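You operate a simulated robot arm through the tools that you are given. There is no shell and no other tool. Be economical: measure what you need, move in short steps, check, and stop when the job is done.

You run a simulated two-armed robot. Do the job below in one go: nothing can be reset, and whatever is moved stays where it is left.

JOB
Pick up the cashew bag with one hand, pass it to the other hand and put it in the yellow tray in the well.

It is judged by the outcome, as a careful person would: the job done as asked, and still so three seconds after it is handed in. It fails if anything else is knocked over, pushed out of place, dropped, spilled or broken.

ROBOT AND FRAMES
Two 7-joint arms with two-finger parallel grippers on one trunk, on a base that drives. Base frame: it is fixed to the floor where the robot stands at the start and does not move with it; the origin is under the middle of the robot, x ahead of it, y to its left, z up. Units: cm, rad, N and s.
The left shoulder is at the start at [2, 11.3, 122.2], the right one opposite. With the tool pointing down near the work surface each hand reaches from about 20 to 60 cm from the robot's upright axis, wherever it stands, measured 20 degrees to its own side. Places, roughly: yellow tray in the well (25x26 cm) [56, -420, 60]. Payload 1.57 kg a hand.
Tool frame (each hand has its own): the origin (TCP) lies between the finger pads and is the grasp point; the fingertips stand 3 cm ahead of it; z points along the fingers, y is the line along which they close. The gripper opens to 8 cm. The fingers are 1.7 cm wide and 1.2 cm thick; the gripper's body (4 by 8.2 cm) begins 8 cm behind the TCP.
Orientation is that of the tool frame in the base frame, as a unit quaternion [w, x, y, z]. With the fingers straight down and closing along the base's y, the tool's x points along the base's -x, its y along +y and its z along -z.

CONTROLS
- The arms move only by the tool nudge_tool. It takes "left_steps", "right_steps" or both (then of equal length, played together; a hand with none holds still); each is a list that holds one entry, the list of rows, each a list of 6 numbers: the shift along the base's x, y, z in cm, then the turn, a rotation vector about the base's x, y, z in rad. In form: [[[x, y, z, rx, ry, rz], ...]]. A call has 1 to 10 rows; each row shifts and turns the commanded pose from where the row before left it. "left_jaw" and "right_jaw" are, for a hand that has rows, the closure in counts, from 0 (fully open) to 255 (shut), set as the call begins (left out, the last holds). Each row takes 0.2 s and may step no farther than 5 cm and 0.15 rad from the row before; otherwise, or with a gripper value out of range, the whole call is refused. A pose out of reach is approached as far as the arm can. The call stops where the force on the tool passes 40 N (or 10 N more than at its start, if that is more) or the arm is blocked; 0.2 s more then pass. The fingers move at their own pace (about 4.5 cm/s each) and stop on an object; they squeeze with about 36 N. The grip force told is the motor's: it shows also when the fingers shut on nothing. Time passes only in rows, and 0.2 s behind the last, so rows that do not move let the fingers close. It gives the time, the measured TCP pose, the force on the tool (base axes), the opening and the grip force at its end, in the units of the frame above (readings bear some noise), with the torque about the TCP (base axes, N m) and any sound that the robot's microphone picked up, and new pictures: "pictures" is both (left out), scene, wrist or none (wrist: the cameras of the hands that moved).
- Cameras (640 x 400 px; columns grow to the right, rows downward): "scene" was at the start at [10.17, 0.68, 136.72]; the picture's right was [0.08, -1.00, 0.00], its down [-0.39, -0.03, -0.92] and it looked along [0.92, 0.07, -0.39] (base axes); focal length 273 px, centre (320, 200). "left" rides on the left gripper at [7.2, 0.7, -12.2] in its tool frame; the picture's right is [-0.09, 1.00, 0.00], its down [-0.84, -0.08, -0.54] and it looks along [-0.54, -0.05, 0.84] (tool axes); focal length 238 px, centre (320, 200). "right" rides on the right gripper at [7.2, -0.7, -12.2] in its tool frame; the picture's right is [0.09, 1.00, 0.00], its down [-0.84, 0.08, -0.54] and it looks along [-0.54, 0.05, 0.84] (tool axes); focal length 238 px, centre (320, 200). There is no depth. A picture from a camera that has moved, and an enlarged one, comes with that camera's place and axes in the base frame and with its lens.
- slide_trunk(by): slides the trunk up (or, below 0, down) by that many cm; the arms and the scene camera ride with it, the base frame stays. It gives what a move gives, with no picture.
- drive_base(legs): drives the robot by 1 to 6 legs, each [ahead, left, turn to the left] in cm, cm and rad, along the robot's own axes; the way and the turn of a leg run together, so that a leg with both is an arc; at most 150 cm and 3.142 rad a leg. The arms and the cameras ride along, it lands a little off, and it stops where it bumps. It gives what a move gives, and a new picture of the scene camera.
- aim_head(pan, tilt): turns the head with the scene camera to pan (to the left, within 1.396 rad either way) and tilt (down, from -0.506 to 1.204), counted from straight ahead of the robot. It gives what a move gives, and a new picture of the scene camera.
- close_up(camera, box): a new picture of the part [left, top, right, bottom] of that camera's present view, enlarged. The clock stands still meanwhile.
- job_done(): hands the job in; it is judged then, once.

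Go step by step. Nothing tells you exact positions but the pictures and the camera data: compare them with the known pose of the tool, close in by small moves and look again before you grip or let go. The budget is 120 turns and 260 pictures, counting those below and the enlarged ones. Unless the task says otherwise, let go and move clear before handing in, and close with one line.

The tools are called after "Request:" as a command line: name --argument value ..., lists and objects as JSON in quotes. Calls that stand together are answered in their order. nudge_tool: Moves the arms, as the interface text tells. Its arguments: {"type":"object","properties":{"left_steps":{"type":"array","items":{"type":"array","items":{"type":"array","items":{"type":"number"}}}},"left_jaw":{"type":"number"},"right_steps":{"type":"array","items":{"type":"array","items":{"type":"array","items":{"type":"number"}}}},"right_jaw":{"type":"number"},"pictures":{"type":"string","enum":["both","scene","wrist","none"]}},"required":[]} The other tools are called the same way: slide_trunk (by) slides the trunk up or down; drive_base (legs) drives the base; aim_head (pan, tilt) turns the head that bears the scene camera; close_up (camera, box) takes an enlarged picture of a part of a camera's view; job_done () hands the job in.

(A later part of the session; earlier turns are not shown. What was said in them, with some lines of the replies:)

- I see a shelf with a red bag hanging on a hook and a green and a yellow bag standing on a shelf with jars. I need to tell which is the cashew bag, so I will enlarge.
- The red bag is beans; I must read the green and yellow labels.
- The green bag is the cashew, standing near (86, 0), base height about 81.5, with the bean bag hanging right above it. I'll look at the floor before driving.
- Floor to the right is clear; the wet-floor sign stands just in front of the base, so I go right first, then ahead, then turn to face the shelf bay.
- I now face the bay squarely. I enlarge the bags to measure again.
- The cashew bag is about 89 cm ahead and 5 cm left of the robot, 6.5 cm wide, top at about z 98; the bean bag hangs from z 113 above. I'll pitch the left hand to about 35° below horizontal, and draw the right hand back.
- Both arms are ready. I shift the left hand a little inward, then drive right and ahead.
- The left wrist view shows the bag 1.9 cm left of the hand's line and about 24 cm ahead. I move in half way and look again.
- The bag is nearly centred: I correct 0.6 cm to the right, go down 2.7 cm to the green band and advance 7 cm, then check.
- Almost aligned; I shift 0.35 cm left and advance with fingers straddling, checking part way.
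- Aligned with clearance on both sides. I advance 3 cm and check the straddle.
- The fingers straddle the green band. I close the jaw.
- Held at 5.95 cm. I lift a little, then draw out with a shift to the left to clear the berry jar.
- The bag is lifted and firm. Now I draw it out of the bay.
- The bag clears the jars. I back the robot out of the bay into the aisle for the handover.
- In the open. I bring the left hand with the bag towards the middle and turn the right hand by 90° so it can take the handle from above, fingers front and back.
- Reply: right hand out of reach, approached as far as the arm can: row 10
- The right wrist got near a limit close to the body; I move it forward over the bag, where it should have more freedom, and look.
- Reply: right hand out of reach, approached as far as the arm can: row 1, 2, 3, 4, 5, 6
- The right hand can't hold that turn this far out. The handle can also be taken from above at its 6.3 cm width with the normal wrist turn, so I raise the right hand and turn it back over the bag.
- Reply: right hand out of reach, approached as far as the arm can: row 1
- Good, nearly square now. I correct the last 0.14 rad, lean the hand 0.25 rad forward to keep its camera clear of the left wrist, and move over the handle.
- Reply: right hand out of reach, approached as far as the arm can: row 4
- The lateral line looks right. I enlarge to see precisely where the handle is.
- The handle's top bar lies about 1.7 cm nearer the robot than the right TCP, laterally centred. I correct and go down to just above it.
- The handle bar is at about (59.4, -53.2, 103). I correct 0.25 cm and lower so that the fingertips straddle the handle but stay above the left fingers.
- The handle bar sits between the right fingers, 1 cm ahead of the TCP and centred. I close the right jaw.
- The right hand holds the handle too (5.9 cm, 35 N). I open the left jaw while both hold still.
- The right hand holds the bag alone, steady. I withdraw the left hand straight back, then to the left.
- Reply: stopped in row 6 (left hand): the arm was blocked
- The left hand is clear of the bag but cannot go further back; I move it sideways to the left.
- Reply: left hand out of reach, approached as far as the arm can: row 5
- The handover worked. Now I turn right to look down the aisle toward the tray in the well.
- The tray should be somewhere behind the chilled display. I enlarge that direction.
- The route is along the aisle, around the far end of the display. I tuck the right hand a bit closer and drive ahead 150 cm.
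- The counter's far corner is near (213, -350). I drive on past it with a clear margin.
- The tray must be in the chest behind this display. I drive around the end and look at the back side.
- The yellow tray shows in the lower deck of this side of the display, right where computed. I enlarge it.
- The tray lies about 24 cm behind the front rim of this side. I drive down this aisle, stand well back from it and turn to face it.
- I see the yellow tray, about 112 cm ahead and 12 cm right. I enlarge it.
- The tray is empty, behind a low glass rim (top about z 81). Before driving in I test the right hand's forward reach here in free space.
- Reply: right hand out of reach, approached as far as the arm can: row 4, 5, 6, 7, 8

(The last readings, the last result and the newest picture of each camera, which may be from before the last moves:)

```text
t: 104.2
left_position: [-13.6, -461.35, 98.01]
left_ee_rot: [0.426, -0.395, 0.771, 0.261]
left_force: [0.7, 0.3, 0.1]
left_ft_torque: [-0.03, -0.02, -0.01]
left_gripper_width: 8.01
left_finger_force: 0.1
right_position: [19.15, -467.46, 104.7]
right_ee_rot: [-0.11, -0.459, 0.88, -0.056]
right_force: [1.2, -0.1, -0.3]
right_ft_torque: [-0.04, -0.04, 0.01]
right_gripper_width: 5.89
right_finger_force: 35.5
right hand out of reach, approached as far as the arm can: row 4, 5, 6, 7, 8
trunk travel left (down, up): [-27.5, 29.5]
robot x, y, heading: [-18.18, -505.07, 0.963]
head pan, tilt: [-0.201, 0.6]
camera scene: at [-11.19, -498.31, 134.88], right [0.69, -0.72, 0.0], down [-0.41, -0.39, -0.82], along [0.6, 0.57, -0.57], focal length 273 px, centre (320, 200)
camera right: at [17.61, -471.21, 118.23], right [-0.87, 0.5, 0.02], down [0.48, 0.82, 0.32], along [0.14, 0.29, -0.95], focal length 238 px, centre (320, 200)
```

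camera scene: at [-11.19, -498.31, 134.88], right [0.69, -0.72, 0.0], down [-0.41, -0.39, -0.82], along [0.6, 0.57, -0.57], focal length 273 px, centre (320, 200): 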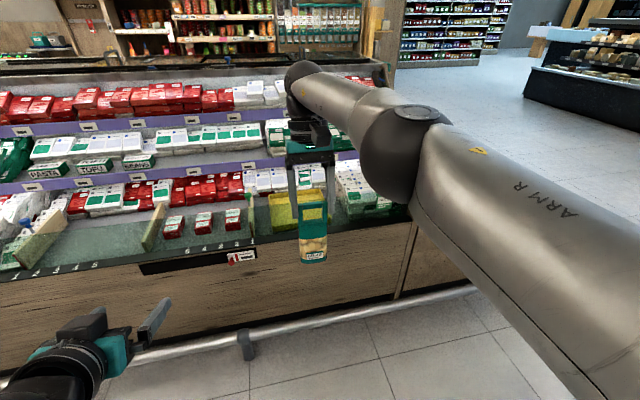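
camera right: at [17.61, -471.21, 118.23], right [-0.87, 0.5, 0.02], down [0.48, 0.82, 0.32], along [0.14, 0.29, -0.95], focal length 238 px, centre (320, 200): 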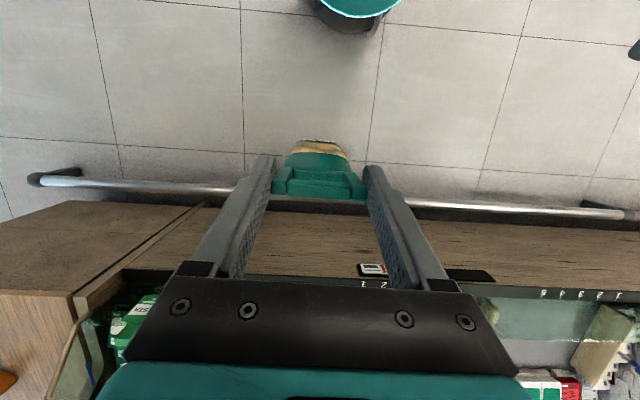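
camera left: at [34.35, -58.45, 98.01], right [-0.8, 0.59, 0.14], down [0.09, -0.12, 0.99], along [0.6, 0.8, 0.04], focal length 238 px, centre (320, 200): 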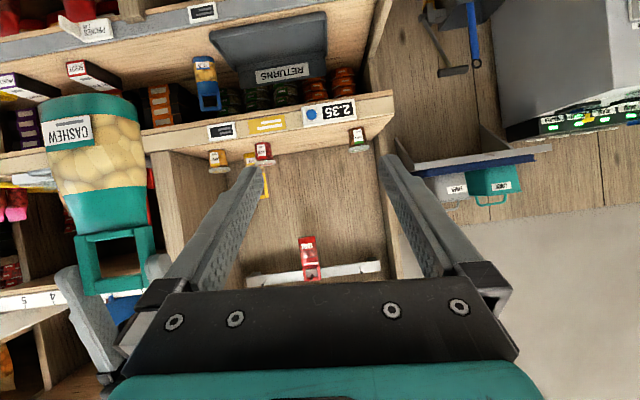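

Reach is about 52 cm with this lean, so I'll straighten the right hand by 0.15 rad to gain some, and fold the left hand up out of the way.

Request:
nudge_tool --left_steps '[[[-0.3, -0.4, 3.5, -0.1122, 0.0789, 0], [-0.3, -0.4, 3.5, -0.1122, 0.0789, 0], [-0.3, -0.4, 3.5, -0.1122, 0.0789, 0], [-0.3, -0.4, 3.5, -0.1122, 0.0789, 0], [-0.3, -0.4, 3.5, -0.1122, 0.0789, 0], [-0.3, -0.4, 3.5, -0.1122, 0.0789, 0], [-0.3, -0.4, 3.5, -0.1122, 0.0789, 0]]]' --right_steps '[[[0, 0, 0, 0.06, -0.043, 0], [0, 0, 0, 0.06, -0.043, 0], [0.6, 0.8, 0, 0, 0, 0], [0.6, 0.8, 0, 0, 0, 0], [0.6, 0.8, 0, 0, 0, 0], [0, 0, 0, 0, 0, 0], [0, 0, 0, 0, 0, 0]]]' --pictures "both"

```text
t: 105.8
left_position: [-15.03, -462.61, 121.99]
left_ee_rot: [0.023, -0.443, 0.895, 0.043]
left_force: [0.3, -0.6, -0.3]
left_ft_torque: [0.01, 0.01, -0.01]
left_gripper_width: 8.01
left_finger_force: 0.2
left hand out of reach, approached as far as the arm can: row 1
right_position: [20.95, -465.17, 104.76]
right_ee_rot: [-0.045, -0.462, 0.885, -0.024]
right_force: [-0.4, -0.5, -0.1]
right_ft_torque: [0.0, -0.02, -0.01]
right_gripper_width: 5.9
right_finger_force: 36.1
trunk travel left (down, up): [-27.5, 29.5]
robot x, y, heading: [-18.24, -505.3, 0.962]
head pan, tilt: [-0.201, 0.6]
camera scene: at [-11.26, -498.32, 134.88], right [0.69, -0.72, 0.0], down [-0.41, -0.39, -0.83], along [0.6, 0.57, -0.56], focal length 273 px, centre (320, 200)
camera right: at [18.15, -470.44, 117.55], right [-0.87, 0.49, 0.01], down [0.44, 0.77, 0.45], along [0.22, 0.4, -0.89], focal length 238 px, centre (320, 200)
camera left: at [-19.91, -469.01, 133.56], right [-0.73, 0.68, 0.06], down [0.57, 0.56, 0.6], along [0.37, 0.48, -0.8], focal length 238 px, centre (320, 200)
```

scene: 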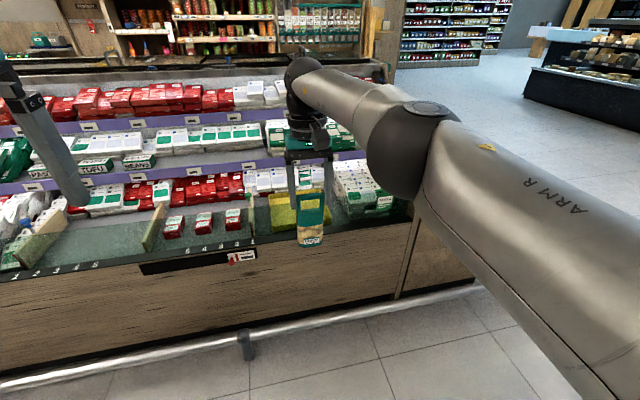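
right: 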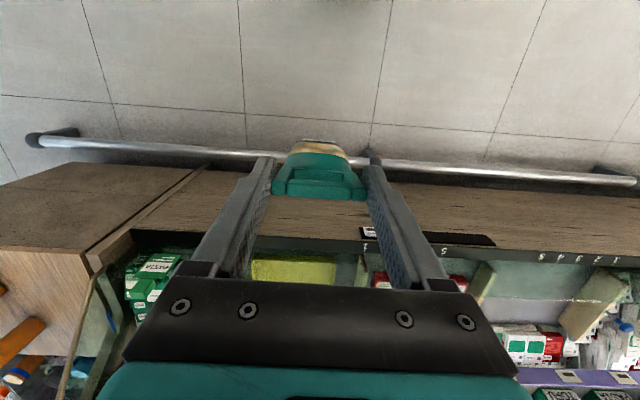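
left: 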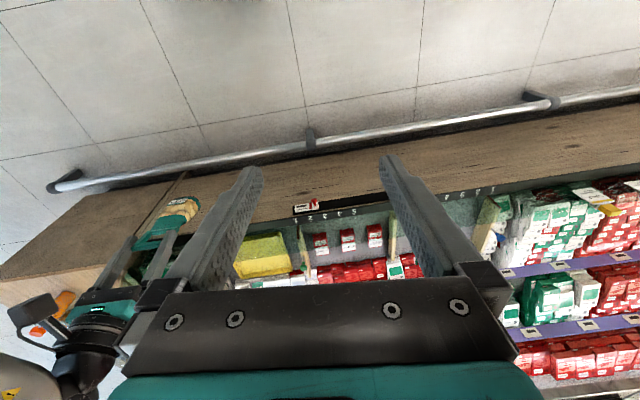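

Good: reach is now 55 cm. I raise the trunk 8 cm so the bag passes well above the glass, then drive in most of the way.

Request:
slide_trunk --by 8

Request:
drive_base --legs '[[0, -3.4, 0], [38, 0, 0]]'

Request:
close_up --camera "right" --box '[0, 0, 640, 400]'

```text
t: 106.9
left_position: [-15.07, -462.59, 129.9]
left_ee_rot: [0.024, -0.441, 0.896, 0.044]
left_force: [0.1, 0.6, 0.3]
left_ft_torque: [-0.03, 0.0, -0.01]
left_gripper_width: 7.99
left_finger_force: 0.1
right_position: [20.95, -465.14, 112.7]
right_ee_rot: [-0.046, -0.462, 0.885, -0.023]
right_force: [0.8, -0.2, 0.2]
right_ft_torque: [0.02, -0.01, 0.01]
right_gripper_width: 5.88
right_finger_force: 35.9
trunk travel left (down, up): [-35.5, 21.5]
robot x, y, heading: [-18.35, -504.71, 0.959]
head pan, tilt: [-0.201, 0.6]
```

```text
t: 109.8
left_position: [9.7, -433.14, 129.9]
left_ee_rot: [0.025, -0.441, 0.896, 0.044]
left_force: [1.0, 0.1, 0.1]
left_ft_torque: [0.03, 0.01, 0.0]
left_gripper_width: 8.01
left_finger_force: 0.0
right_position: [45.59, -435.62, 112.73]
right_ee_rot: [-0.046, -0.462, 0.885, -0.024]
right_force: [0.6, 1.0, -0.7]
right_ft_torque: [-0.03, 0.02, 0.02]
right_gripper_width: 5.87
right_finger_force: 36.3
trunk travel left (down, up): [-35.5, 21.5]
robot x, y, heading: [6.55, -475.43, 0.963]
head pan, tilt: [-0.201, 0.6]
camera scene: at [13.48, -468.84, 142.87], right [0.69, -0.72, 0.0], down [-0.41, -0.39, -0.82], along [0.6, 0.57, -0.57], focal length 273 px, centre (320, 200)
```

scene: 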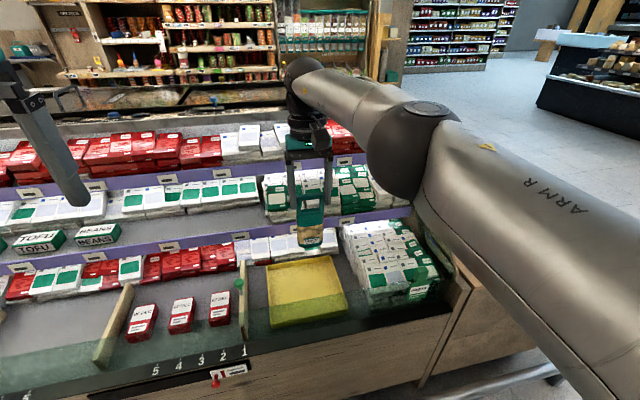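

```text
1.00 times, centred on (320, 200) of right (not enlarged: the box is as wide or as high as the picture)
camera zoom: at [42.89, -440.99, 125.51], right [-0.87, 0.49, 0.01], down [0.44, 0.77, 0.45], along [0.22, 0.4, -0.89], focal length 238 px, centre (320, 200)
```

zoom: 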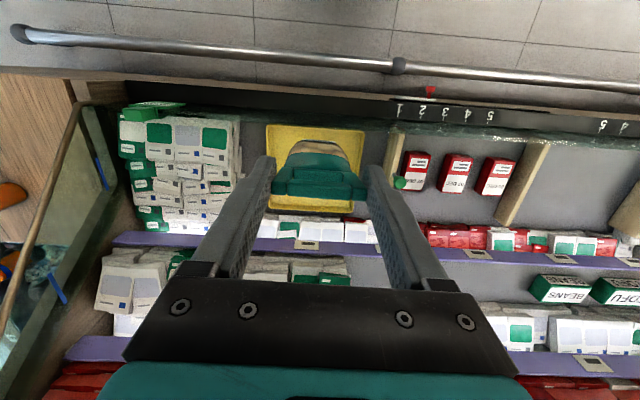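

The bag is now right in front of and above the tray; the tray centre is about 16 cm ahead of the hand and 1 cm left. I drive the last 11 cm.

Request:
drive_base --legs '[[11, 1, 0]]'

Request:
close_up --camera "right" --box '[160, 50, 480, 290]'

```text
t: 111.0
left_position: [15.22, -423.59, 129.87]
left_ee_rot: [0.024, -0.442, 0.896, 0.044]
left_force: [0.9, 0.5, 0.3]
left_ft_torque: [-0.05, 0.01, 0.03]
left_gripper_width: 7.99
left_finger_force: 0.0
right_position: [50.93, -425.99, 112.71]
right_ee_rot: [-0.046, -0.462, 0.886, -0.025]
right_force: [0.9, 0.0, -0.5]
right_ft_torque: [-0.04, 0.01, 0.0]
right_gripper_width: 5.88
right_finger_force: 36.2
trunk travel left (down, up): [-35.5, 21.5]
robot x, y, heading: [12.25, -466.26, 0.964]
head pan, tilt: [-0.201, 0.6]
camera scene: at [18.93, -459.23, 142.87], right [0.69, -0.72, 0.0], down [-0.41, -0.39, -0.82], along [0.6, 0.57, -0.57], focal length 273 px, centre (320, 200)
```

scene: 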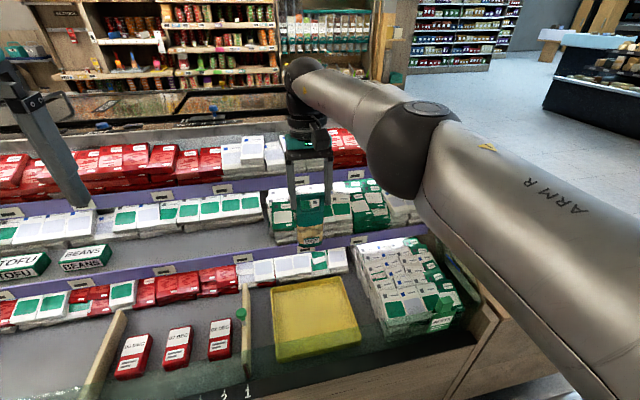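

```text
1.67 times, centred on (320, 170) of right
camera zoom: at [48.31, -431.35, 125.49], right [-0.87, 0.49, 0.01], down [0.44, 0.77, 0.45], along [0.22, 0.4, -0.89], focal length 397 px, centre (320, 250)
```

zoom: 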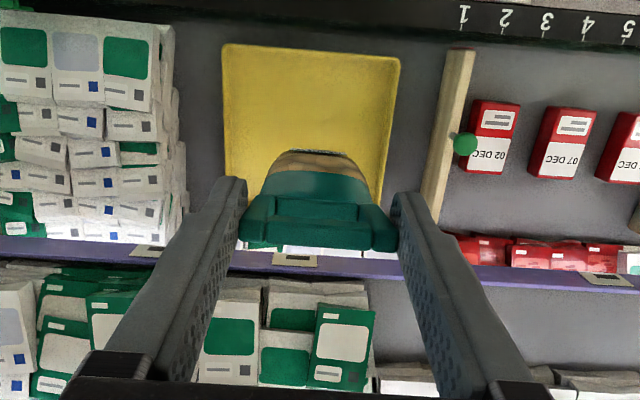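

The bag bottom is over the tray, about 8 cm behind its front rim. I lower with the trunk in stages.

Request:
slide_trunk --by -18

Request:
nudge_tool --right_steps '[[[-0.2, 0.15, 0, 0, 0, 0]]]' --pictures "both"

```text
t: 113.0
left_position: [14.98, -423.64, 111.99]
left_ee_rot: [0.025, -0.442, 0.896, 0.045]
left_force: [-0.1, -0.2, -0.2]
left_ft_torque: [-0.03, -0.03, 0.0]
left_gripper_width: 7.96
left_finger_force: 0.1
right_position: [50.86, -426.16, 94.71]
right_ee_rot: [-0.045, -0.462, 0.885, -0.023]
right_force: [0.1, -0.1, -1.0]
right_ft_torque: [0.0, 0.01, 0.03]
right_gripper_width: 5.91
right_finger_force: 36.2
trunk travel left (down, up): [-17.5, 39.5]
robot x, y, heading: [11.75, -465.99, 0.966]
head pan, tilt: [-0.201, 0.6]
```

```text
t: 113.4
left_position: [15.01, -423.62, 111.97]
left_ee_rot: [0.024, -0.442, 0.895, 0.044]
left_force: [0.8, 0.5, -0.4]
left_ft_torque: [-0.06, 0.01, -0.01]
left_gripper_width: 7.99
left_finger_force: 0.0
right_position: [50.78, -426.02, 94.67]
right_ee_rot: [-0.045, -0.462, 0.886, -0.023]
right_force: [-0.4, 0.3, -0.5]
right_ft_torque: [-0.03, 0.02, -0.02]
right_gripper_width: 5.87
right_finger_force: 36.1
trunk travel left (down, up): [-17.5, 39.5]
robot x, y, heading: [12.18, -466.07, 0.964]
head pan, tilt: [-0.201, 0.6]
camera scene: at [18.86, -459.34, 124.88], right [0.69, -0.72, 0.0], down [-0.41, -0.39, -0.83], along [0.6, 0.57, -0.56], focal length 273 px, centre (320, 200)
camera right: at [48.04, -431.31, 107.56], right [-0.87, 0.49, 0.01], down [0.44, 0.77, 0.45], along [0.22, 0.4, -0.89], focal length 238 px, centre (320, 200)
```

scene: 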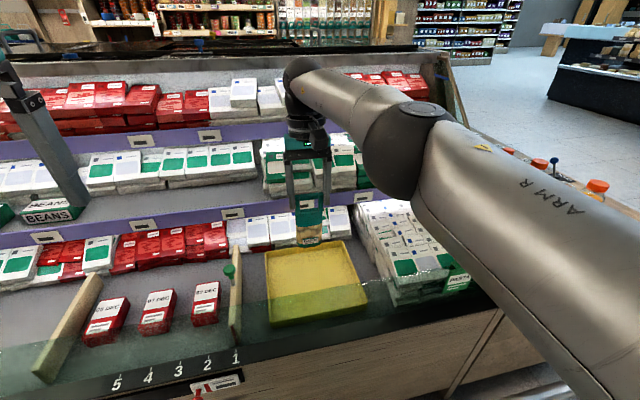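
right: 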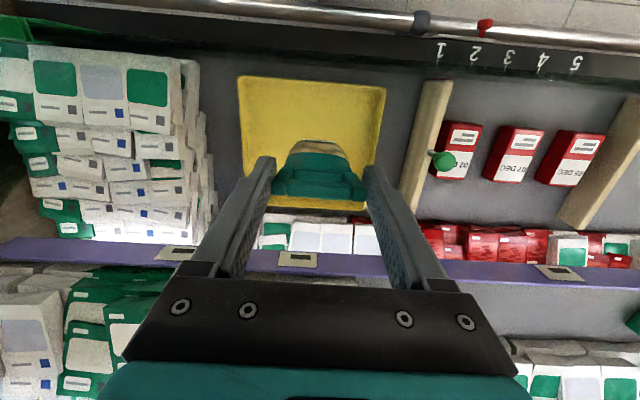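

The bag hangs inside the tray outline. I lower the trunk another 10 cm, then finish with small arm steps.

Request:
slide_trunk --by -10

Request:
nudge_tool --right_steps '[[[0, 0, -1, 0, 0, 0], [0, 0, -1, 0, 0, 0]]]' --pictures "both"

Request:
close_up --camera "scene" --box '[220, 160, 420, 340]'

```text
t: 114.7
left_position: [15.03, -423.53, 102.04]
left_ee_rot: [0.025, -0.442, 0.896, 0.044]
left_force: [0.3, 0.3, 0.7]
left_ft_torque: [0.04, -0.03, 0.01]
left_gripper_width: 8.0
left_finger_force: 0.1
right_position: [50.74, -425.95, 84.83]
right_ee_rot: [-0.045, -0.461, 0.886, -0.023]
right_force: [-0.3, -0.6, -1.0]
right_ft_torque: [-0.04, 0.01, -0.04]
right_gripper_width: 5.89
right_finger_force: 35.8
trunk travel left (down, up): [-7.5, 49.5]
robot x, y, heading: [11.85, -466.25, 0.961]
head pan, tilt: [-0.201, 0.6]
```

```text
t: 115.3
left_position: [15.08, -423.64, 101.91]
left_ee_rot: [0.024, -0.442, 0.896, 0.044]
left_force: [0.4, 0.6, 0.0]
left_ft_torque: [0.03, -0.01, 0.03]
left_gripper_width: 8.04
left_finger_force: 0.1
right_position: [50.81, -425.89, 82.69]
right_ee_rot: [-0.045, -0.463, 0.885, -0.023]
right_force: [0.3, -0.1, -1.0]
right_ft_torque: [-0.01, 0.0, 0.01]
right_gripper_width: 5.92
right_finger_force: 36.1
trunk travel left (down, up): [-7.5, 49.5]
robot x, y, heading: [12.03, -466.23, 0.963]
head pan, tilt: [-0.201, 0.6]
camera scene: at [18.87, -459.35, 114.88], right [0.69, -0.72, 0.0], down [-0.41, -0.39, -0.82], along [0.6, 0.57, -0.57], focal length 273 px, centre (320, 200)
camera right: at [48.03, -431.33, 95.54], right [-0.87, 0.49, 0.01], down [0.44, 0.77, 0.45], along [0.22, 0.4, -0.89], focal length 238 px, centre (320, 200)
```

scene: 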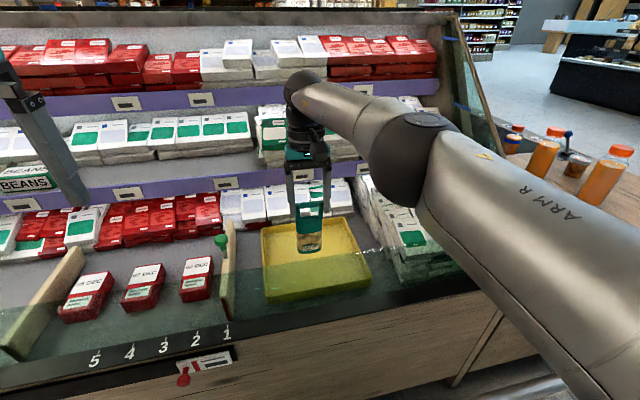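
right: 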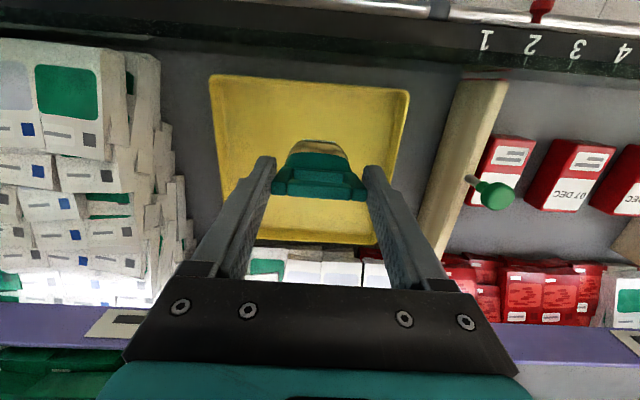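

```text
2.22 times, centred on (320, 250) of scene
camera zoom: at [18.87, -459.35, 114.88], right [0.69, -0.72, 0.0], down [-0.41, -0.39, -0.82], along [0.6, 0.57, -0.57], focal length 607 px, centre (320, 89)
```

zoom: 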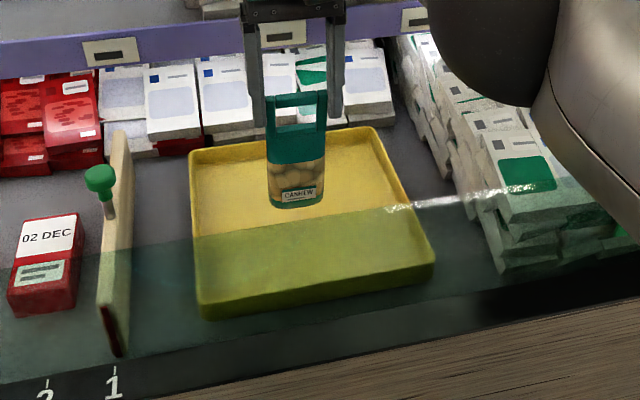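

The bag is about 5 cm above the tray floor. I lower in small steps watching the force.

Request:
nudge_tool --right_steps '[[[0, 0, -1, 0, 0, 0], [0, 0, -1, 0, 0, 0], [0, 0, -0.7, 0, 0, 0]]]' --pictures "scene"

Request:
close_up --camera "scene" --box '[220, 160, 420, 340]'

```text
t: 116.1
left_position: [15.07, -423.59, 101.94]
left_ee_rot: [0.025, -0.442, 0.895, 0.044]
left_force: [0.1, 0.4, -0.5]
left_ft_torque: [0.01, 0.01, 0.0]
left_gripper_width: 7.99
left_finger_force: 0.0
right_position: [50.82, -425.91, 80.15]
right_ee_rot: [-0.044, -0.462, 0.885, -0.024]
right_force: [0.2, 0.1, -0.8]
right_ft_torque: [-0.01, 0.02, -0.01]
right_gripper_width: 5.88
right_finger_force: 35.8
trunk travel left (down, up): [-7.5, 49.5]
robot x, y, heading: [11.99, -466.34, 0.966]
head pan, tilt: [-0.201, 0.6]
camera scene: at [18.87, -459.35, 114.88], right [0.69, -0.72, 0.0], down [-0.41, -0.39, -0.83], along [0.6, 0.57, -0.56], focal length 273 px, centre (320, 200)
```

scene: 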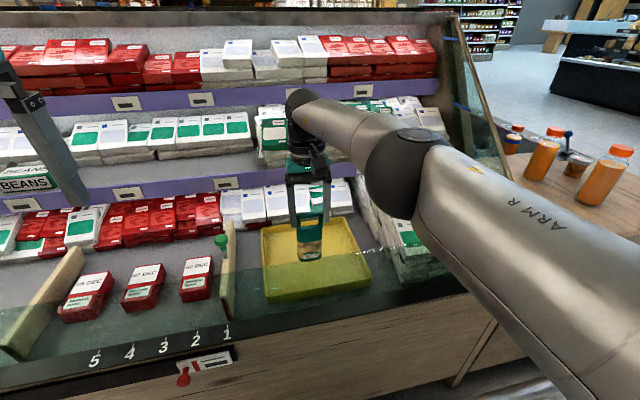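

```text
2.22 times, centred on (320, 250) of scene
camera zoom: at [18.87, -459.35, 114.88], right [0.69, -0.72, 0.0], down [-0.41, -0.39, -0.83], along [0.6, 0.57, -0.56], focal length 607 px, centre (320, 89)
```

zoom: 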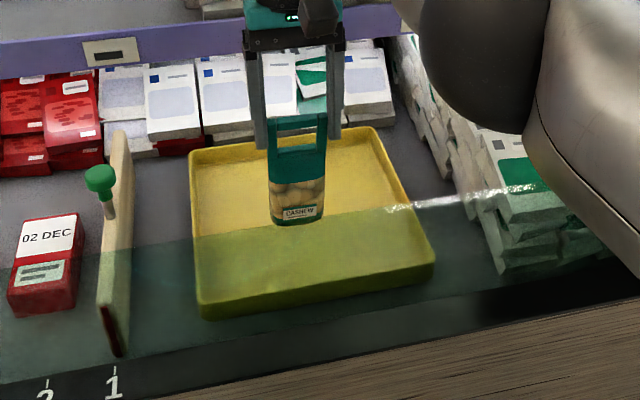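

Still free, bag bottom at about z 64. I continue.

Request:
nudge_tool --right_steps '[[[0, 0, -0.7, 0, 0, 0], [0, 0, -0.6, 0, 0, 0]]]' --pictures "none"

Request:
nudge_tool --right_steps '[[[0, 0, -0.5, 0, 0, 0], [0, 0, -0.5, 0, 0, 0]]]' --pictures "scene"

Request:
close_up --camera "scene" --box '[220, 160, 420, 340]'

```text
t: 116.7
left_position: [15.05, -423.6, 101.99]
left_ee_rot: [0.025, -0.442, 0.896, 0.044]
left_force: [0.5, -0.2, 0.8]
left_ft_torque: [0.02, -0.03, 0.01]
left_gripper_width: 8.0
left_finger_force: 0.1
right_position: [50.84, -426.02, 78.7]
right_ee_rot: [-0.045, -0.462, 0.885, -0.024]
right_force: [0.0, -0.3, -1.0]
right_ft_torque: [0.0, 0.04, -0.01]
right_gripper_width: 5.91
right_finger_force: 35.8
trunk travel left (down, up): [-7.5, 49.5]
robot x, y, heading: [12.04, -466.14, 0.965]
head pan, tilt: [-0.201, 0.6]
```

```text
t: 117.3
left_position: [15.18, -423.63, 101.94]
left_ee_rot: [0.025, -0.442, 0.896, 0.044]
left_force: [-0.4, -0.5, 0.0]
left_ft_torque: [0.0, 0.02, 0.01]
left_gripper_width: 8.0
left_finger_force: 0.0
right_position: [50.82, -426.03, 77.72]
right_ee_rot: [-0.044, -0.462, 0.885, -0.024]
right_force: [0.4, 0.2, -0.5]
right_ft_torque: [0.0, -0.02, 0.0]
right_gripper_width: 5.91
right_finger_force: 36.1
trunk travel left (down, up): [-7.5, 49.5]
robot x, y, heading: [11.93, -466.15, 0.964]
head pan, tilt: [-0.201, 0.6]
camera scene: at [18.87, -459.35, 114.88], right [0.69, -0.72, 0.0], down [-0.41, -0.39, -0.83], along [0.6, 0.57, -0.56], focal length 273 px, centre (320, 200)
```

scene: 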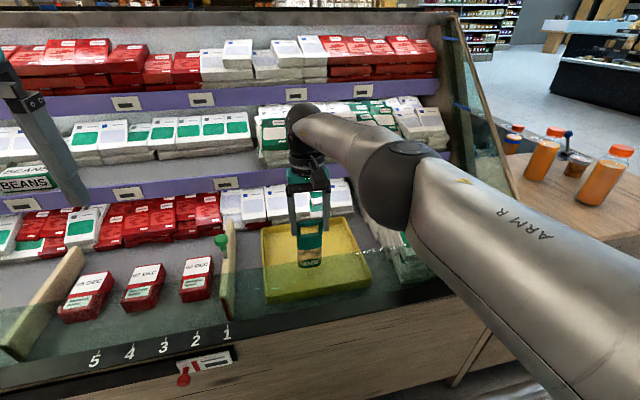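

```text
2.22 times, centred on (320, 250) of scene
camera zoom: at [18.87, -459.35, 114.88], right [0.69, -0.72, 0.0], down [-0.41, -0.39, -0.83], along [0.6, 0.57, -0.56], focal length 607 px, centre (320, 89)
```

zoom: 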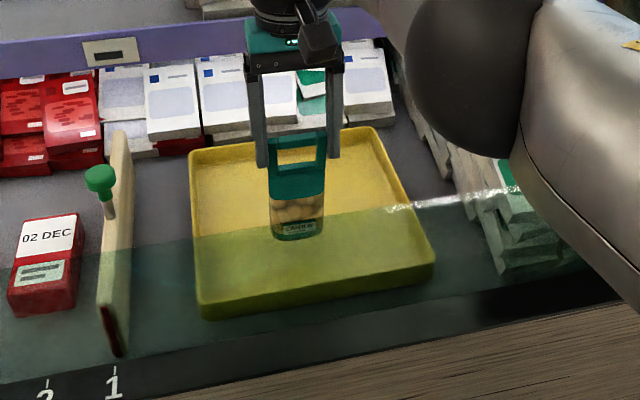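

Bag bottom reads about z 61.7, not yet touching. I lower slowly a little more.

Request:
nudge_tool --right_steps '[[[0, 0, -0.4, 0, 0, 0], [0, 0, 0, 0, 0, 0]]]' --pictures "none"

Request:
nudge_tool --right_steps '[[[0, 0, -0.4, 0, 0, 0], [0, 0, 0, 0, 0, 0]]]' --pictures "scene"

Request:
close_up --camera "scene" --box '[240, 190, 400, 320]'

```text
t: 117.9
left_position: [15.06, -423.54, 101.98]
left_ee_rot: [0.025, -0.442, 0.895, 0.044]
left_force: [0.1, 0.6, 0.0]
left_ft_torque: [0.01, -0.02, 0.03]
left_gripper_width: 8.01
left_finger_force: 0.0
right_position: [50.79, -425.92, 77.31]
right_ee_rot: [-0.045, -0.462, 0.886, -0.023]
right_force: [-0.4, -0.4, -0.7]
right_ft_torque: [0.01, 0.0, 0.01]
right_gripper_width: 5.89
right_finger_force: 35.9
trunk travel left (down, up): [-7.5, 49.5]
robot x, y, heading: [12.01, -466.43, 0.964]
head pan, tilt: [-0.201, 0.6]
```

```text
t: 118.5
left_position: [15.15, -423.59, 101.85]
left_ee_rot: [0.025, -0.442, 0.895, 0.044]
left_force: [-0.5, 0.4, -0.6]
left_ft_torque: [0.01, 0.01, -0.01]
left_gripper_width: 8.02
left_finger_force: 0.0
right_position: [50.78, -425.97, 76.92]
right_ee_rot: [-0.044, -0.462, 0.885, -0.023]
right_force: [1.0, -0.2, -0.3]
right_ft_torque: [-0.01, 0.04, -0.02]
right_gripper_width: 5.89
right_finger_force: 35.5
trunk travel left (down, up): [-7.5, 49.5]
robot x, y, heading: [12.02, -466.48, 0.961]
head pan, tilt: [-0.201, 0.6]
camera scene: at [18.87, -459.35, 114.88], right [0.69, -0.72, 0.0], down [-0.41, -0.39, -0.83], along [0.6, 0.57, -0.56], focal length 273 px, centre (320, 200)
```

scene: 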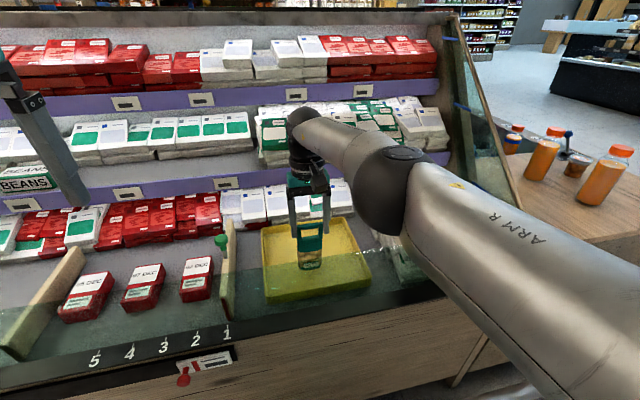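

```text
3.08 times, centred on (320, 255) of scene
camera zoom: at [18.87, -459.35, 114.88], right [0.69, -0.72, 0.0], down [-0.41, -0.39, -0.83], along [0.6, 0.57, -0.56], focal length 840 px, centre (320, 31)
```

zoom: 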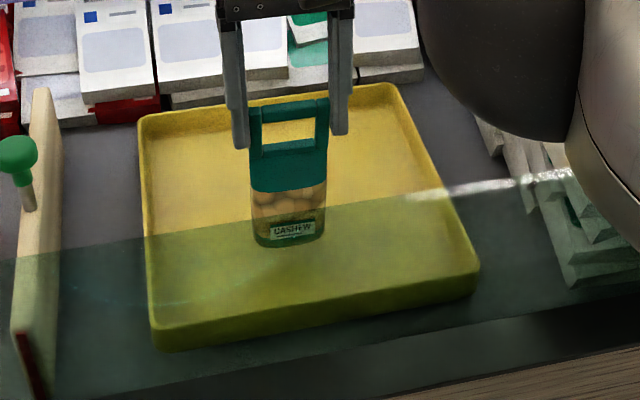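

Still no contact. I go on in small steps.

Request:
nudge_tool --right_steps '[[[0, 0, -0.4, 0, 0, 0], [0, 0, 0, 0, 0, 0]]]' --pictures "none"

Request:
nudge_tool --right_steps '[[[0, 0, -0.4, 0, 0, 0], [0, 0, 0, 0, 0, 0]]]' --pictures "wrist"

Request:
close_up --camera "scene" --box '[240, 190, 400, 320]'

```text
t: 119.1
left_position: [15.0, -423.49, 101.97]
left_ee_rot: [0.025, -0.442, 0.896, 0.045]
left_force: [0.7, -0.3, 1.1]
left_ft_torque: [-0.03, 0.04, -0.01]
left_gripper_width: 8.0
left_finger_force: 0.1
right_position: [50.73, -425.93, 76.44]
right_ee_rot: [-0.044, -0.462, 0.885, -0.023]
right_force: [-0.5, -0.3, 0.6]
right_ft_torque: [-0.04, 0.02, 0.03]
right_gripper_width: 5.89
right_finger_force: 36.7
trunk travel left (down, up): [-7.5, 49.5]
robot x, y, heading: [11.88, -466.46, 0.964]
head pan, tilt: [-0.201, 0.6]
```

```text
t: 119.7
left_position: [15.07, -423.6, 101.89]
left_ee_rot: [0.024, -0.442, 0.895, 0.044]
left_force: [0.7, 0.8, -0.8]
left_ft_torque: [0.04, 0.0, -0.01]
left_gripper_width: 8.0
left_finger_force: 0.0
right_position: [50.72, -425.92, 76.08]
right_ee_rot: [-0.045, -0.462, 0.885, -0.024]
right_force: [0.6, -0.2, 0.6]
right_ft_torque: [0.01, -0.01, -0.01]
right_gripper_width: 5.88
right_finger_force: 36.3
trunk travel left (down, up): [-7.5, 49.5]
robot x, y, heading: [12.1, -466.59, 0.966]
head pan, tilt: [-0.201, 0.6]
camera right: at [48.05, -431.35, 88.9], right [-0.87, 0.49, 0.01], down [0.44, 0.77, 0.46], along [0.22, 0.4, -0.89], focal length 238 px, centre (320, 200)
```

right: 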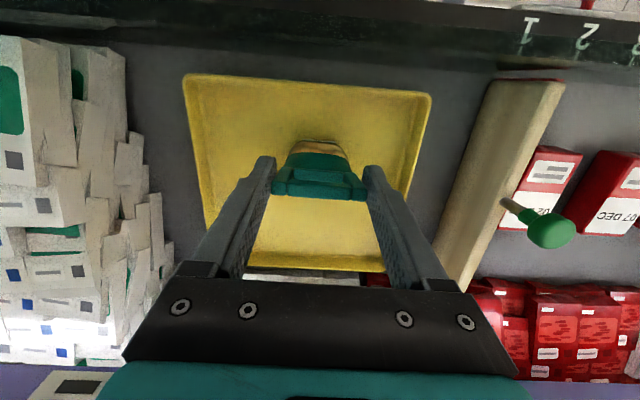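

```text
3.08 times, centred on (320, 255) of scene
camera zoom: at [18.87, -459.35, 114.88], right [0.69, -0.72, 0.0], down [-0.41, -0.39, -0.83], along [0.6, 0.57, -0.56], focal length 840 px, centre (320, 31)
```

zoom: 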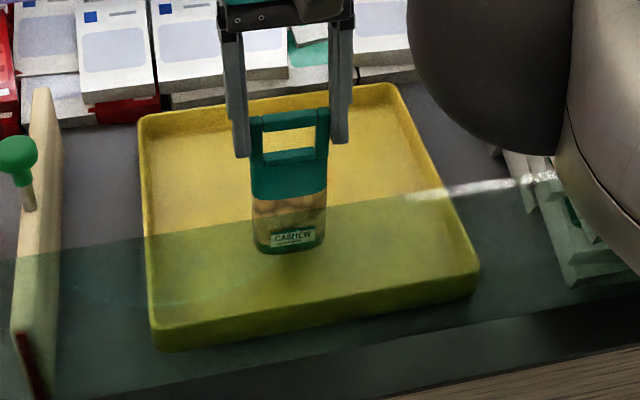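

The vertical force changed sign, so the bag may be just touching. One more small step to confirm.

Request:
nudge_tool --right_steps '[[[0, 0, -0.3, 0, 0, 0], [0, 0, 0, 0, 0, 0]]]' --pictures "none"

Request:
nudge_tool --right_steps '[[[0, 0, -0.3, 0, 0, 0], [0, 0, 0, 0, 0, 0]]]' --pictures "none"

Request:
close_up --camera "scene" --box '[240, 190, 400, 320]'

```text
t: 120.3
left_position: [15.07, -423.71, 102.0]
left_ee_rot: [0.025, -0.442, 0.895, 0.044]
left_force: [-0.3, 0.2, -0.5]
left_ft_torque: [0.04, -0.01, 0.0]
left_gripper_width: 7.99
left_finger_force: 0.1
right_position: [50.71, -426.07, 75.82]
right_ee_rot: [-0.045, -0.463, 0.885, -0.023]
right_force: [1.3, -0.2, -0.5]
right_ft_torque: [-0.03, -0.02, -0.01]
right_gripper_width: 5.88
right_finger_force: 36.5
trunk travel left (down, up): [-7.5, 49.5]
robot x, y, heading: [11.94, -465.79, 0.967]
head pan, tilt: [-0.201, 0.6]
```

```text
t: 120.9
left_position: [15.06, -423.67, 101.97]
left_ee_rot: [0.024, -0.442, 0.896, 0.044]
left_force: [-0.4, 0.0, 0.3]
left_ft_torque: [0.02, -0.02, 0.01]
left_gripper_width: 7.98
left_finger_force: 0.1
right_position: [50.71, -426.06, 75.53]
right_ee_rot: [-0.045, -0.461, 0.886, -0.023]
right_force: [0.3, -0.3, -0.7]
right_ft_torque: [-0.05, 0.01, 0.03]
right_gripper_width: 5.9
right_finger_force: 36.1
trunk travel left (down, up): [-7.5, 49.5]
robot x, y, heading: [12.1, -466.2, 0.963]
head pan, tilt: [-0.201, 0.6]
```

```text
3.08 times, centred on (320, 255) of scene
camera zoom: at [18.87, -459.35, 114.88], right [0.69, -0.72, 0.0], down [-0.41, -0.39, -0.83], along [0.6, 0.57, -0.56], focal length 840 px, centre (320, 31)
```

zoom: 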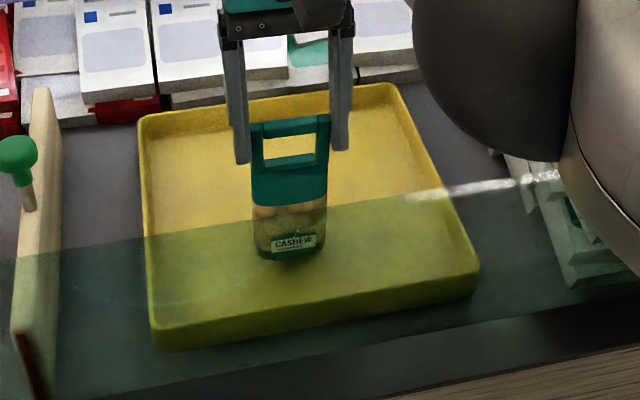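

Not yet touching; I continue.

Request:
nudge_tool --right_steps '[[[0, 0, -0.4, 0, 0, 0], [0, 0, -0.3, 0, 0, 0]]]' --pictures "none"

Request:
nudge_tool --right_steps '[[[0, 0, -0.3, 0, 0, 0], [0, 0, -0.3, 0, 0, 0]]]' --pictures "none"

Request:
close_up --camera "scene" --box '[240, 190, 400, 320]'

```text
t: 121.5
left_position: [15.06, -423.63, 101.92]
left_ee_rot: [0.025, -0.442, 0.896, 0.045]
left_force: [-0.1, -0.7, 0.2]
left_ft_torque: [0.02, 0.02, 0.0]
left_gripper_width: 7.99
left_finger_force: 0.1
right_position: [50.71, -426.12, 75.0]
right_ee_rot: [-0.044, -0.462, 0.885, -0.023]
right_force: [0.5, -0.7, -1.1]
right_ft_torque: [0.01, -0.01, 0.03]
right_gripper_width: 5.86
right_finger_force: 35.3
trunk travel left (down, up): [-7.5, 49.5]
robot x, y, heading: [11.9, -466.33, 0.967]
head pan, tilt: [-0.201, 0.6]
```

```text
t: 122.1
left_position: [14.97, -423.9, 102.02]
left_ee_rot: [0.026, -0.441, 0.896, 0.044]
left_force: [-0.2, -0.1, -0.1]
left_ft_torque: [0.0, 0.03, 0.02]
left_gripper_width: 8.0
left_finger_force: 0.1
right_position: [50.68, -426.32, 74.67]
right_ee_rot: [-0.043, -0.461, 0.886, -0.022]
right_force: [-0.9, -3.0, 24.3]
right_ft_torque: [-0.28, 0.08, -0.02]
right_gripper_width: 5.9
right_finger_force: 36.2
right hand out of reach, approached as far as the arm can: row 1
trunk travel left (down, up): [-7.5, 49.5]
robot x, y, heading: [11.96, -466.22, 0.964]
head pan, tilt: [-0.201, 0.6]
```

```text
3.08 times, centred on (320, 255) of scene
camera zoom: at [18.74, -459.5, 114.93], right [0.69, -0.72, 0.0], down [-0.41, -0.39, -0.83], along [0.6, 0.57, -0.56], focal length 840 px, centre (320, 31)
```

zoom: 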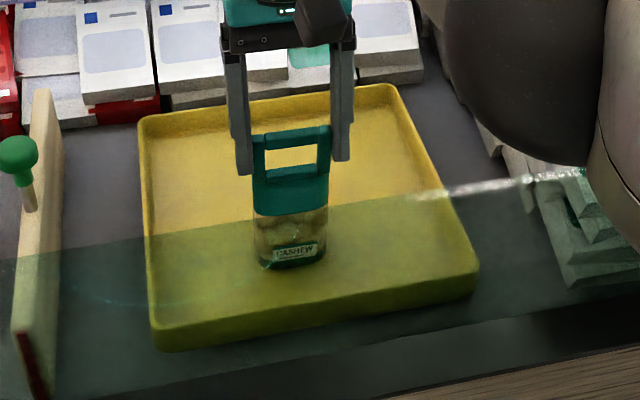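

The bag rests on the tray floor (24 N). I relieve the pressure slightly, then open the jaw.

Request:
nudge_tool --right_steps '[[[0, 0, 0.3, 0, 0, 0], [0, 0, 0, 0, 0, 0]]]' --pictures "none"

```text
t: 122.7
left_position: [15.04, -423.66, 101.99]
left_ee_rot: [0.024, -0.442, 0.896, 0.045]
left_force: [0.2, 0.6, 0.6]
left_ft_torque: [0.04, 0.01, -0.01]
left_gripper_width: 8.0
left_finger_force: 0.0
right_position: [50.5, -426.39, 74.79]
right_ee_rot: [-0.043, -0.462, 0.886, -0.022]
right_force: [1.6, 1.0, 15.0]
right_ft_torque: [0.34, -0.3, 0.01]
right_gripper_width: 5.92
right_finger_force: 35.8
trunk travel left (down, up): [-7.5, 49.5]
robot x, y, heading: [12.28, -466.41, 0.961]
head pan, tilt: [-0.201, 0.6]
```

Request:
nudge_tool --right_steps '[[[0, 0, 0.1, 0, 0, 0], [0, 0, 0.1, 0, 0, 0]]]' --pictures "none"

Request:
nudge_tool --right_steps '[[[0, 0, 0, 0, 0, 0], [0, 0, 0, 0, 0, 0], [0, 0, 0, 0, 0, 0]]]' --right_jaw 0 --pictures "both"

Request:
close_up --camera "scene" --box '[240, 190, 400, 320]'

```text
t: 123.3
left_position: [15.04, -423.55, 101.92]
left_ee_rot: [0.024, -0.443, 0.895, 0.044]
left_force: [0.6, 0.2, -0.1]
left_ft_torque: [0.02, 0.02, 0.0]
left_gripper_width: 8.0
left_finger_force: 0.2
right_position: [50.66, -426.31, 74.71]
right_ee_rot: [-0.045, -0.462, 0.885, -0.024]
right_force: [1.9, 1.9, 6.7]
right_ft_torque: [0.32, -0.19, -0.01]
right_gripper_width: 5.89
right_finger_force: 35.8
trunk travel left (down, up): [-7.5, 49.5]
robot x, y, heading: [12.11, -466.2, 0.964]
head pan, tilt: [-0.201, 0.6]
```

```text
t: 124.1
left_position: [15.1, -423.6, 101.92]
left_ee_rot: [0.024, -0.442, 0.896, 0.044]
left_force: [0.1, -0.1, 0.3]
left_ft_torque: [0.03, -0.02, 0.04]
left_gripper_width: 8.03
left_finger_force: 0.0
right_position: [50.68, -426.35, 74.91]
right_ee_rot: [-0.045, -0.462, 0.885, -0.024]
right_force: [0.2, 0.5, 0.2]
right_ft_torque: [-0.01, 0.01, 0.01]
right_gripper_width: 7.98
right_finger_force: 0.0
trunk travel left (down, up): [-7.5, 49.5]
robot x, y, heading: [12.06, -465.93, 0.968]
head pan, tilt: [-0.201, 0.6]
camera scene: at [18.87, -459.35, 114.88], right [0.69, -0.72, 0.0], down [-0.41, -0.39, -0.83], along [0.6, 0.57, -0.56], focal length 273 px, centre (320, 200)
camera right: at [47.91, -431.64, 87.53], right [-0.87, 0.49, 0.01], down [0.44, 0.77, 0.45], along [0.22, 0.4, -0.89], focal length 238 px, centre (320, 200)
```

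scene: 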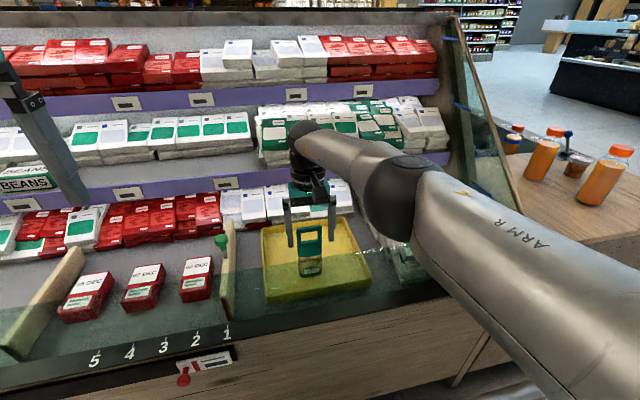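
right: 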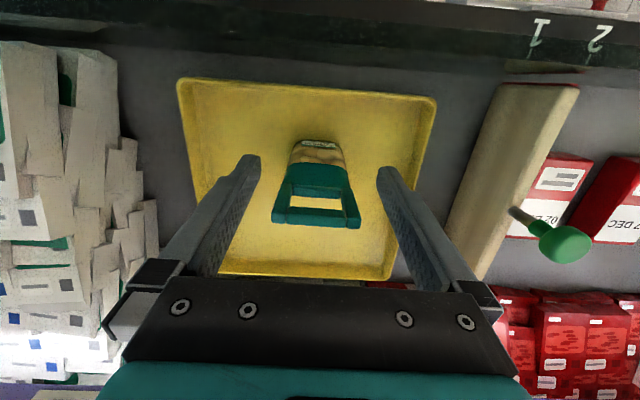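

```text
3.08 times, centred on (320, 255) of scene
camera zoom: at [18.87, -459.35, 114.88], right [0.69, -0.72, 0.0], down [-0.41, -0.39, -0.83], along [0.6, 0.57, -0.56], focal length 840 px, centre (320, 31)
```

zoom: 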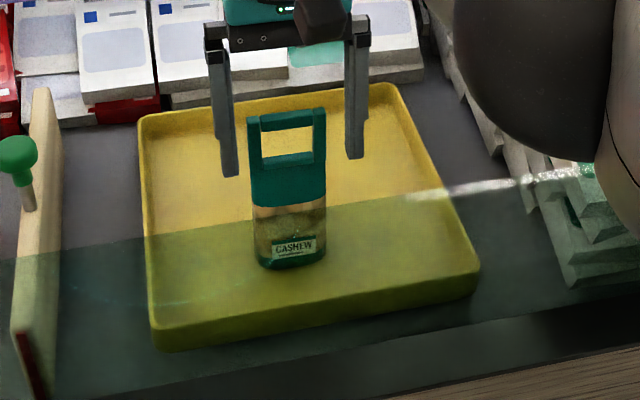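

The bag stands by itself in the tray. I raise the hand straight up with the trunk and look again.

Request:
slide_trunk --by 30

Request:
aim_head --pan -0.2 --tilt 0.75

Request:
close_up --camera "right" --box '[160, 50, 480, 290]'

```text
t: 127.1
left_position: [15.14, -423.55, 131.98]
left_ee_rot: [0.025, -0.441, 0.896, 0.044]
left_force: [-0.5, 0.6, -1.0]
left_ft_torque: [0.0, -0.02, -0.01]
left_gripper_width: 7.99
left_finger_force: 0.1
right_position: [50.61, -426.29, 104.77]
right_ee_rot: [-0.045, -0.461, 0.886, -0.024]
right_force: [-0.1, -0.3, 0.0]
right_ft_torque: [-0.01, -0.03, 0.04]
right_gripper_width: 8.0
right_finger_force: 0.0
trunk travel left (down, up): [-37.5, 19.5]
robot x, y, heading: [11.92, -466.09, 0.965]
head pan, tilt: [-0.201, 0.6]
```

```text
t: 127.8
left_position: [14.99, -423.64, 131.89]
left_ee_rot: [0.025, -0.442, 0.896, 0.044]
left_force: [-0.6, 0.8, 0.4]
left_ft_torque: [0.02, 0.02, -0.04]
left_gripper_width: 8.01
left_finger_force: 0.0
right_position: [50.69, -426.32, 104.67]
right_ee_rot: [-0.045, -0.462, 0.885, -0.024]
right_force: [0.0, 0.1, 0.3]
right_ft_torque: [0.01, -0.01, 0.0]
right_gripper_width: 8.01
right_finger_force: 0.1
trunk travel left (down, up): [-37.5, 19.5]
robot x, y, heading: [12.07, -466.57, 0.959]
head pan, tilt: [-0.201, 0.75]
camera scene: at [18.47, -459.73, 143.6], right [0.69, -0.72, 0.0], down [-0.49, -0.47, -0.73], along [0.53, 0.51, -0.68], focal length 273 px, centre (320, 200)
```

scene: 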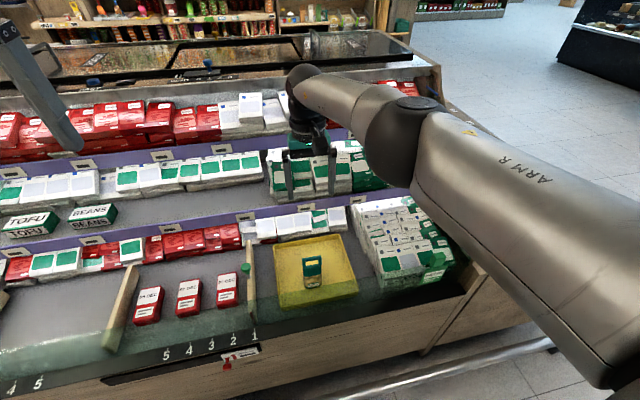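

```text
1.67 times, centred on (320, 170) of right
camera zoom: at [47.91, -431.64, 117.55], right [-0.87, 0.49, 0.01], down [0.44, 0.77, 0.45], along [0.22, 0.4, -0.89], focal length 397 px, centre (320, 250)
```

zoom: 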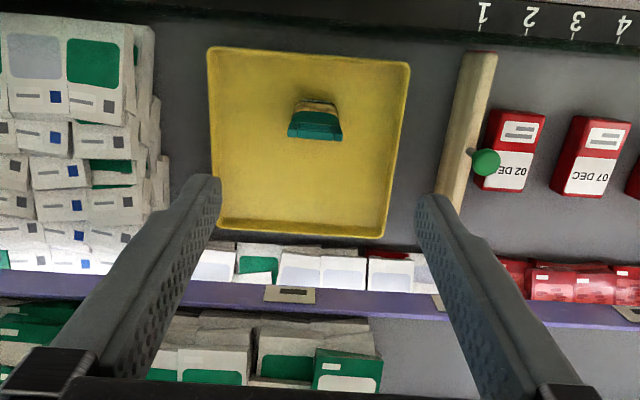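

The bag stands upright in the yellow tray and nothing else was moved. I back the robot away and hand in.

Request:
drive_base --legs '[[-35, 0, 0]]'

Request:
close_up --camera "scene" --box '[180, 100, 440, 300]'

```text
t: 130.1
left_position: [-5.14, -452.44, 131.9]
left_ee_rot: [0.025, -0.444, 0.895, 0.044]
left_force: [-0.5, 0.0, 0.6]
left_ft_torque: [0.03, -0.02, 0.01]
left_gripper_width: 8.01
left_finger_force: 0.0
right_position: [30.6, -454.93, 104.76]
right_ee_rot: [-0.045, -0.463, 0.885, -0.023]
right_force: [-0.3, -0.3, -1.0]
right_ft_torque: [0.03, 0.0, -0.01]
right_gripper_width: 7.99
right_finger_force: 0.0
trunk travel left (down, up): [-37.5, 19.5]
robot x, y, heading: [-8.12, -494.96, 0.968]
head pan, tilt: [-0.201, 0.75]
camera scene: at [-1.5, -488.47, 143.6], right [0.69, -0.72, 0.0], down [-0.49, -0.47, -0.73], along [0.53, 0.51, -0.68], focal length 273 px, centre (320, 200)
```

scene: 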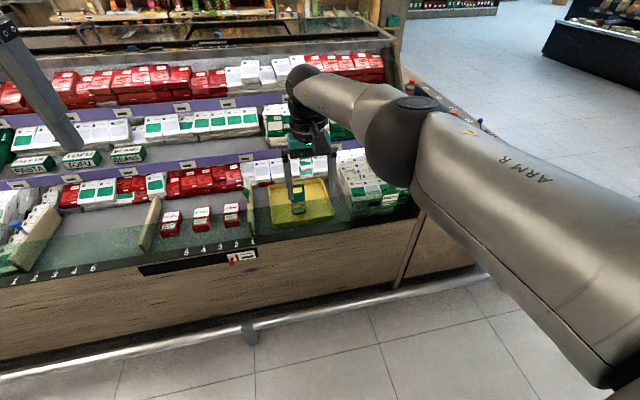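

```text
2.00 times, centred on (310, 200) of scene
camera zoom: at [-1.5, -488.47, 143.6], right [0.69, -0.72, 0.0], down [-0.49, -0.47, -0.73], along [0.53, 0.51, -0.68], focal length 546 px, centre (340, 200)
```

zoom: 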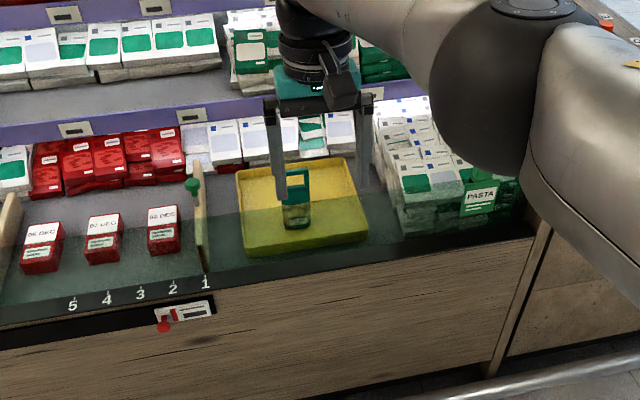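

The bag stands in the tray and both hands are clear, so I hand in.

Request:
job_done

```text
The job is handed in.
```

The cashew bag was picked up with the left hand, passed to the right hand, and now stands upright in the yellow tray in the well; I saw nothing else knocked or moved.
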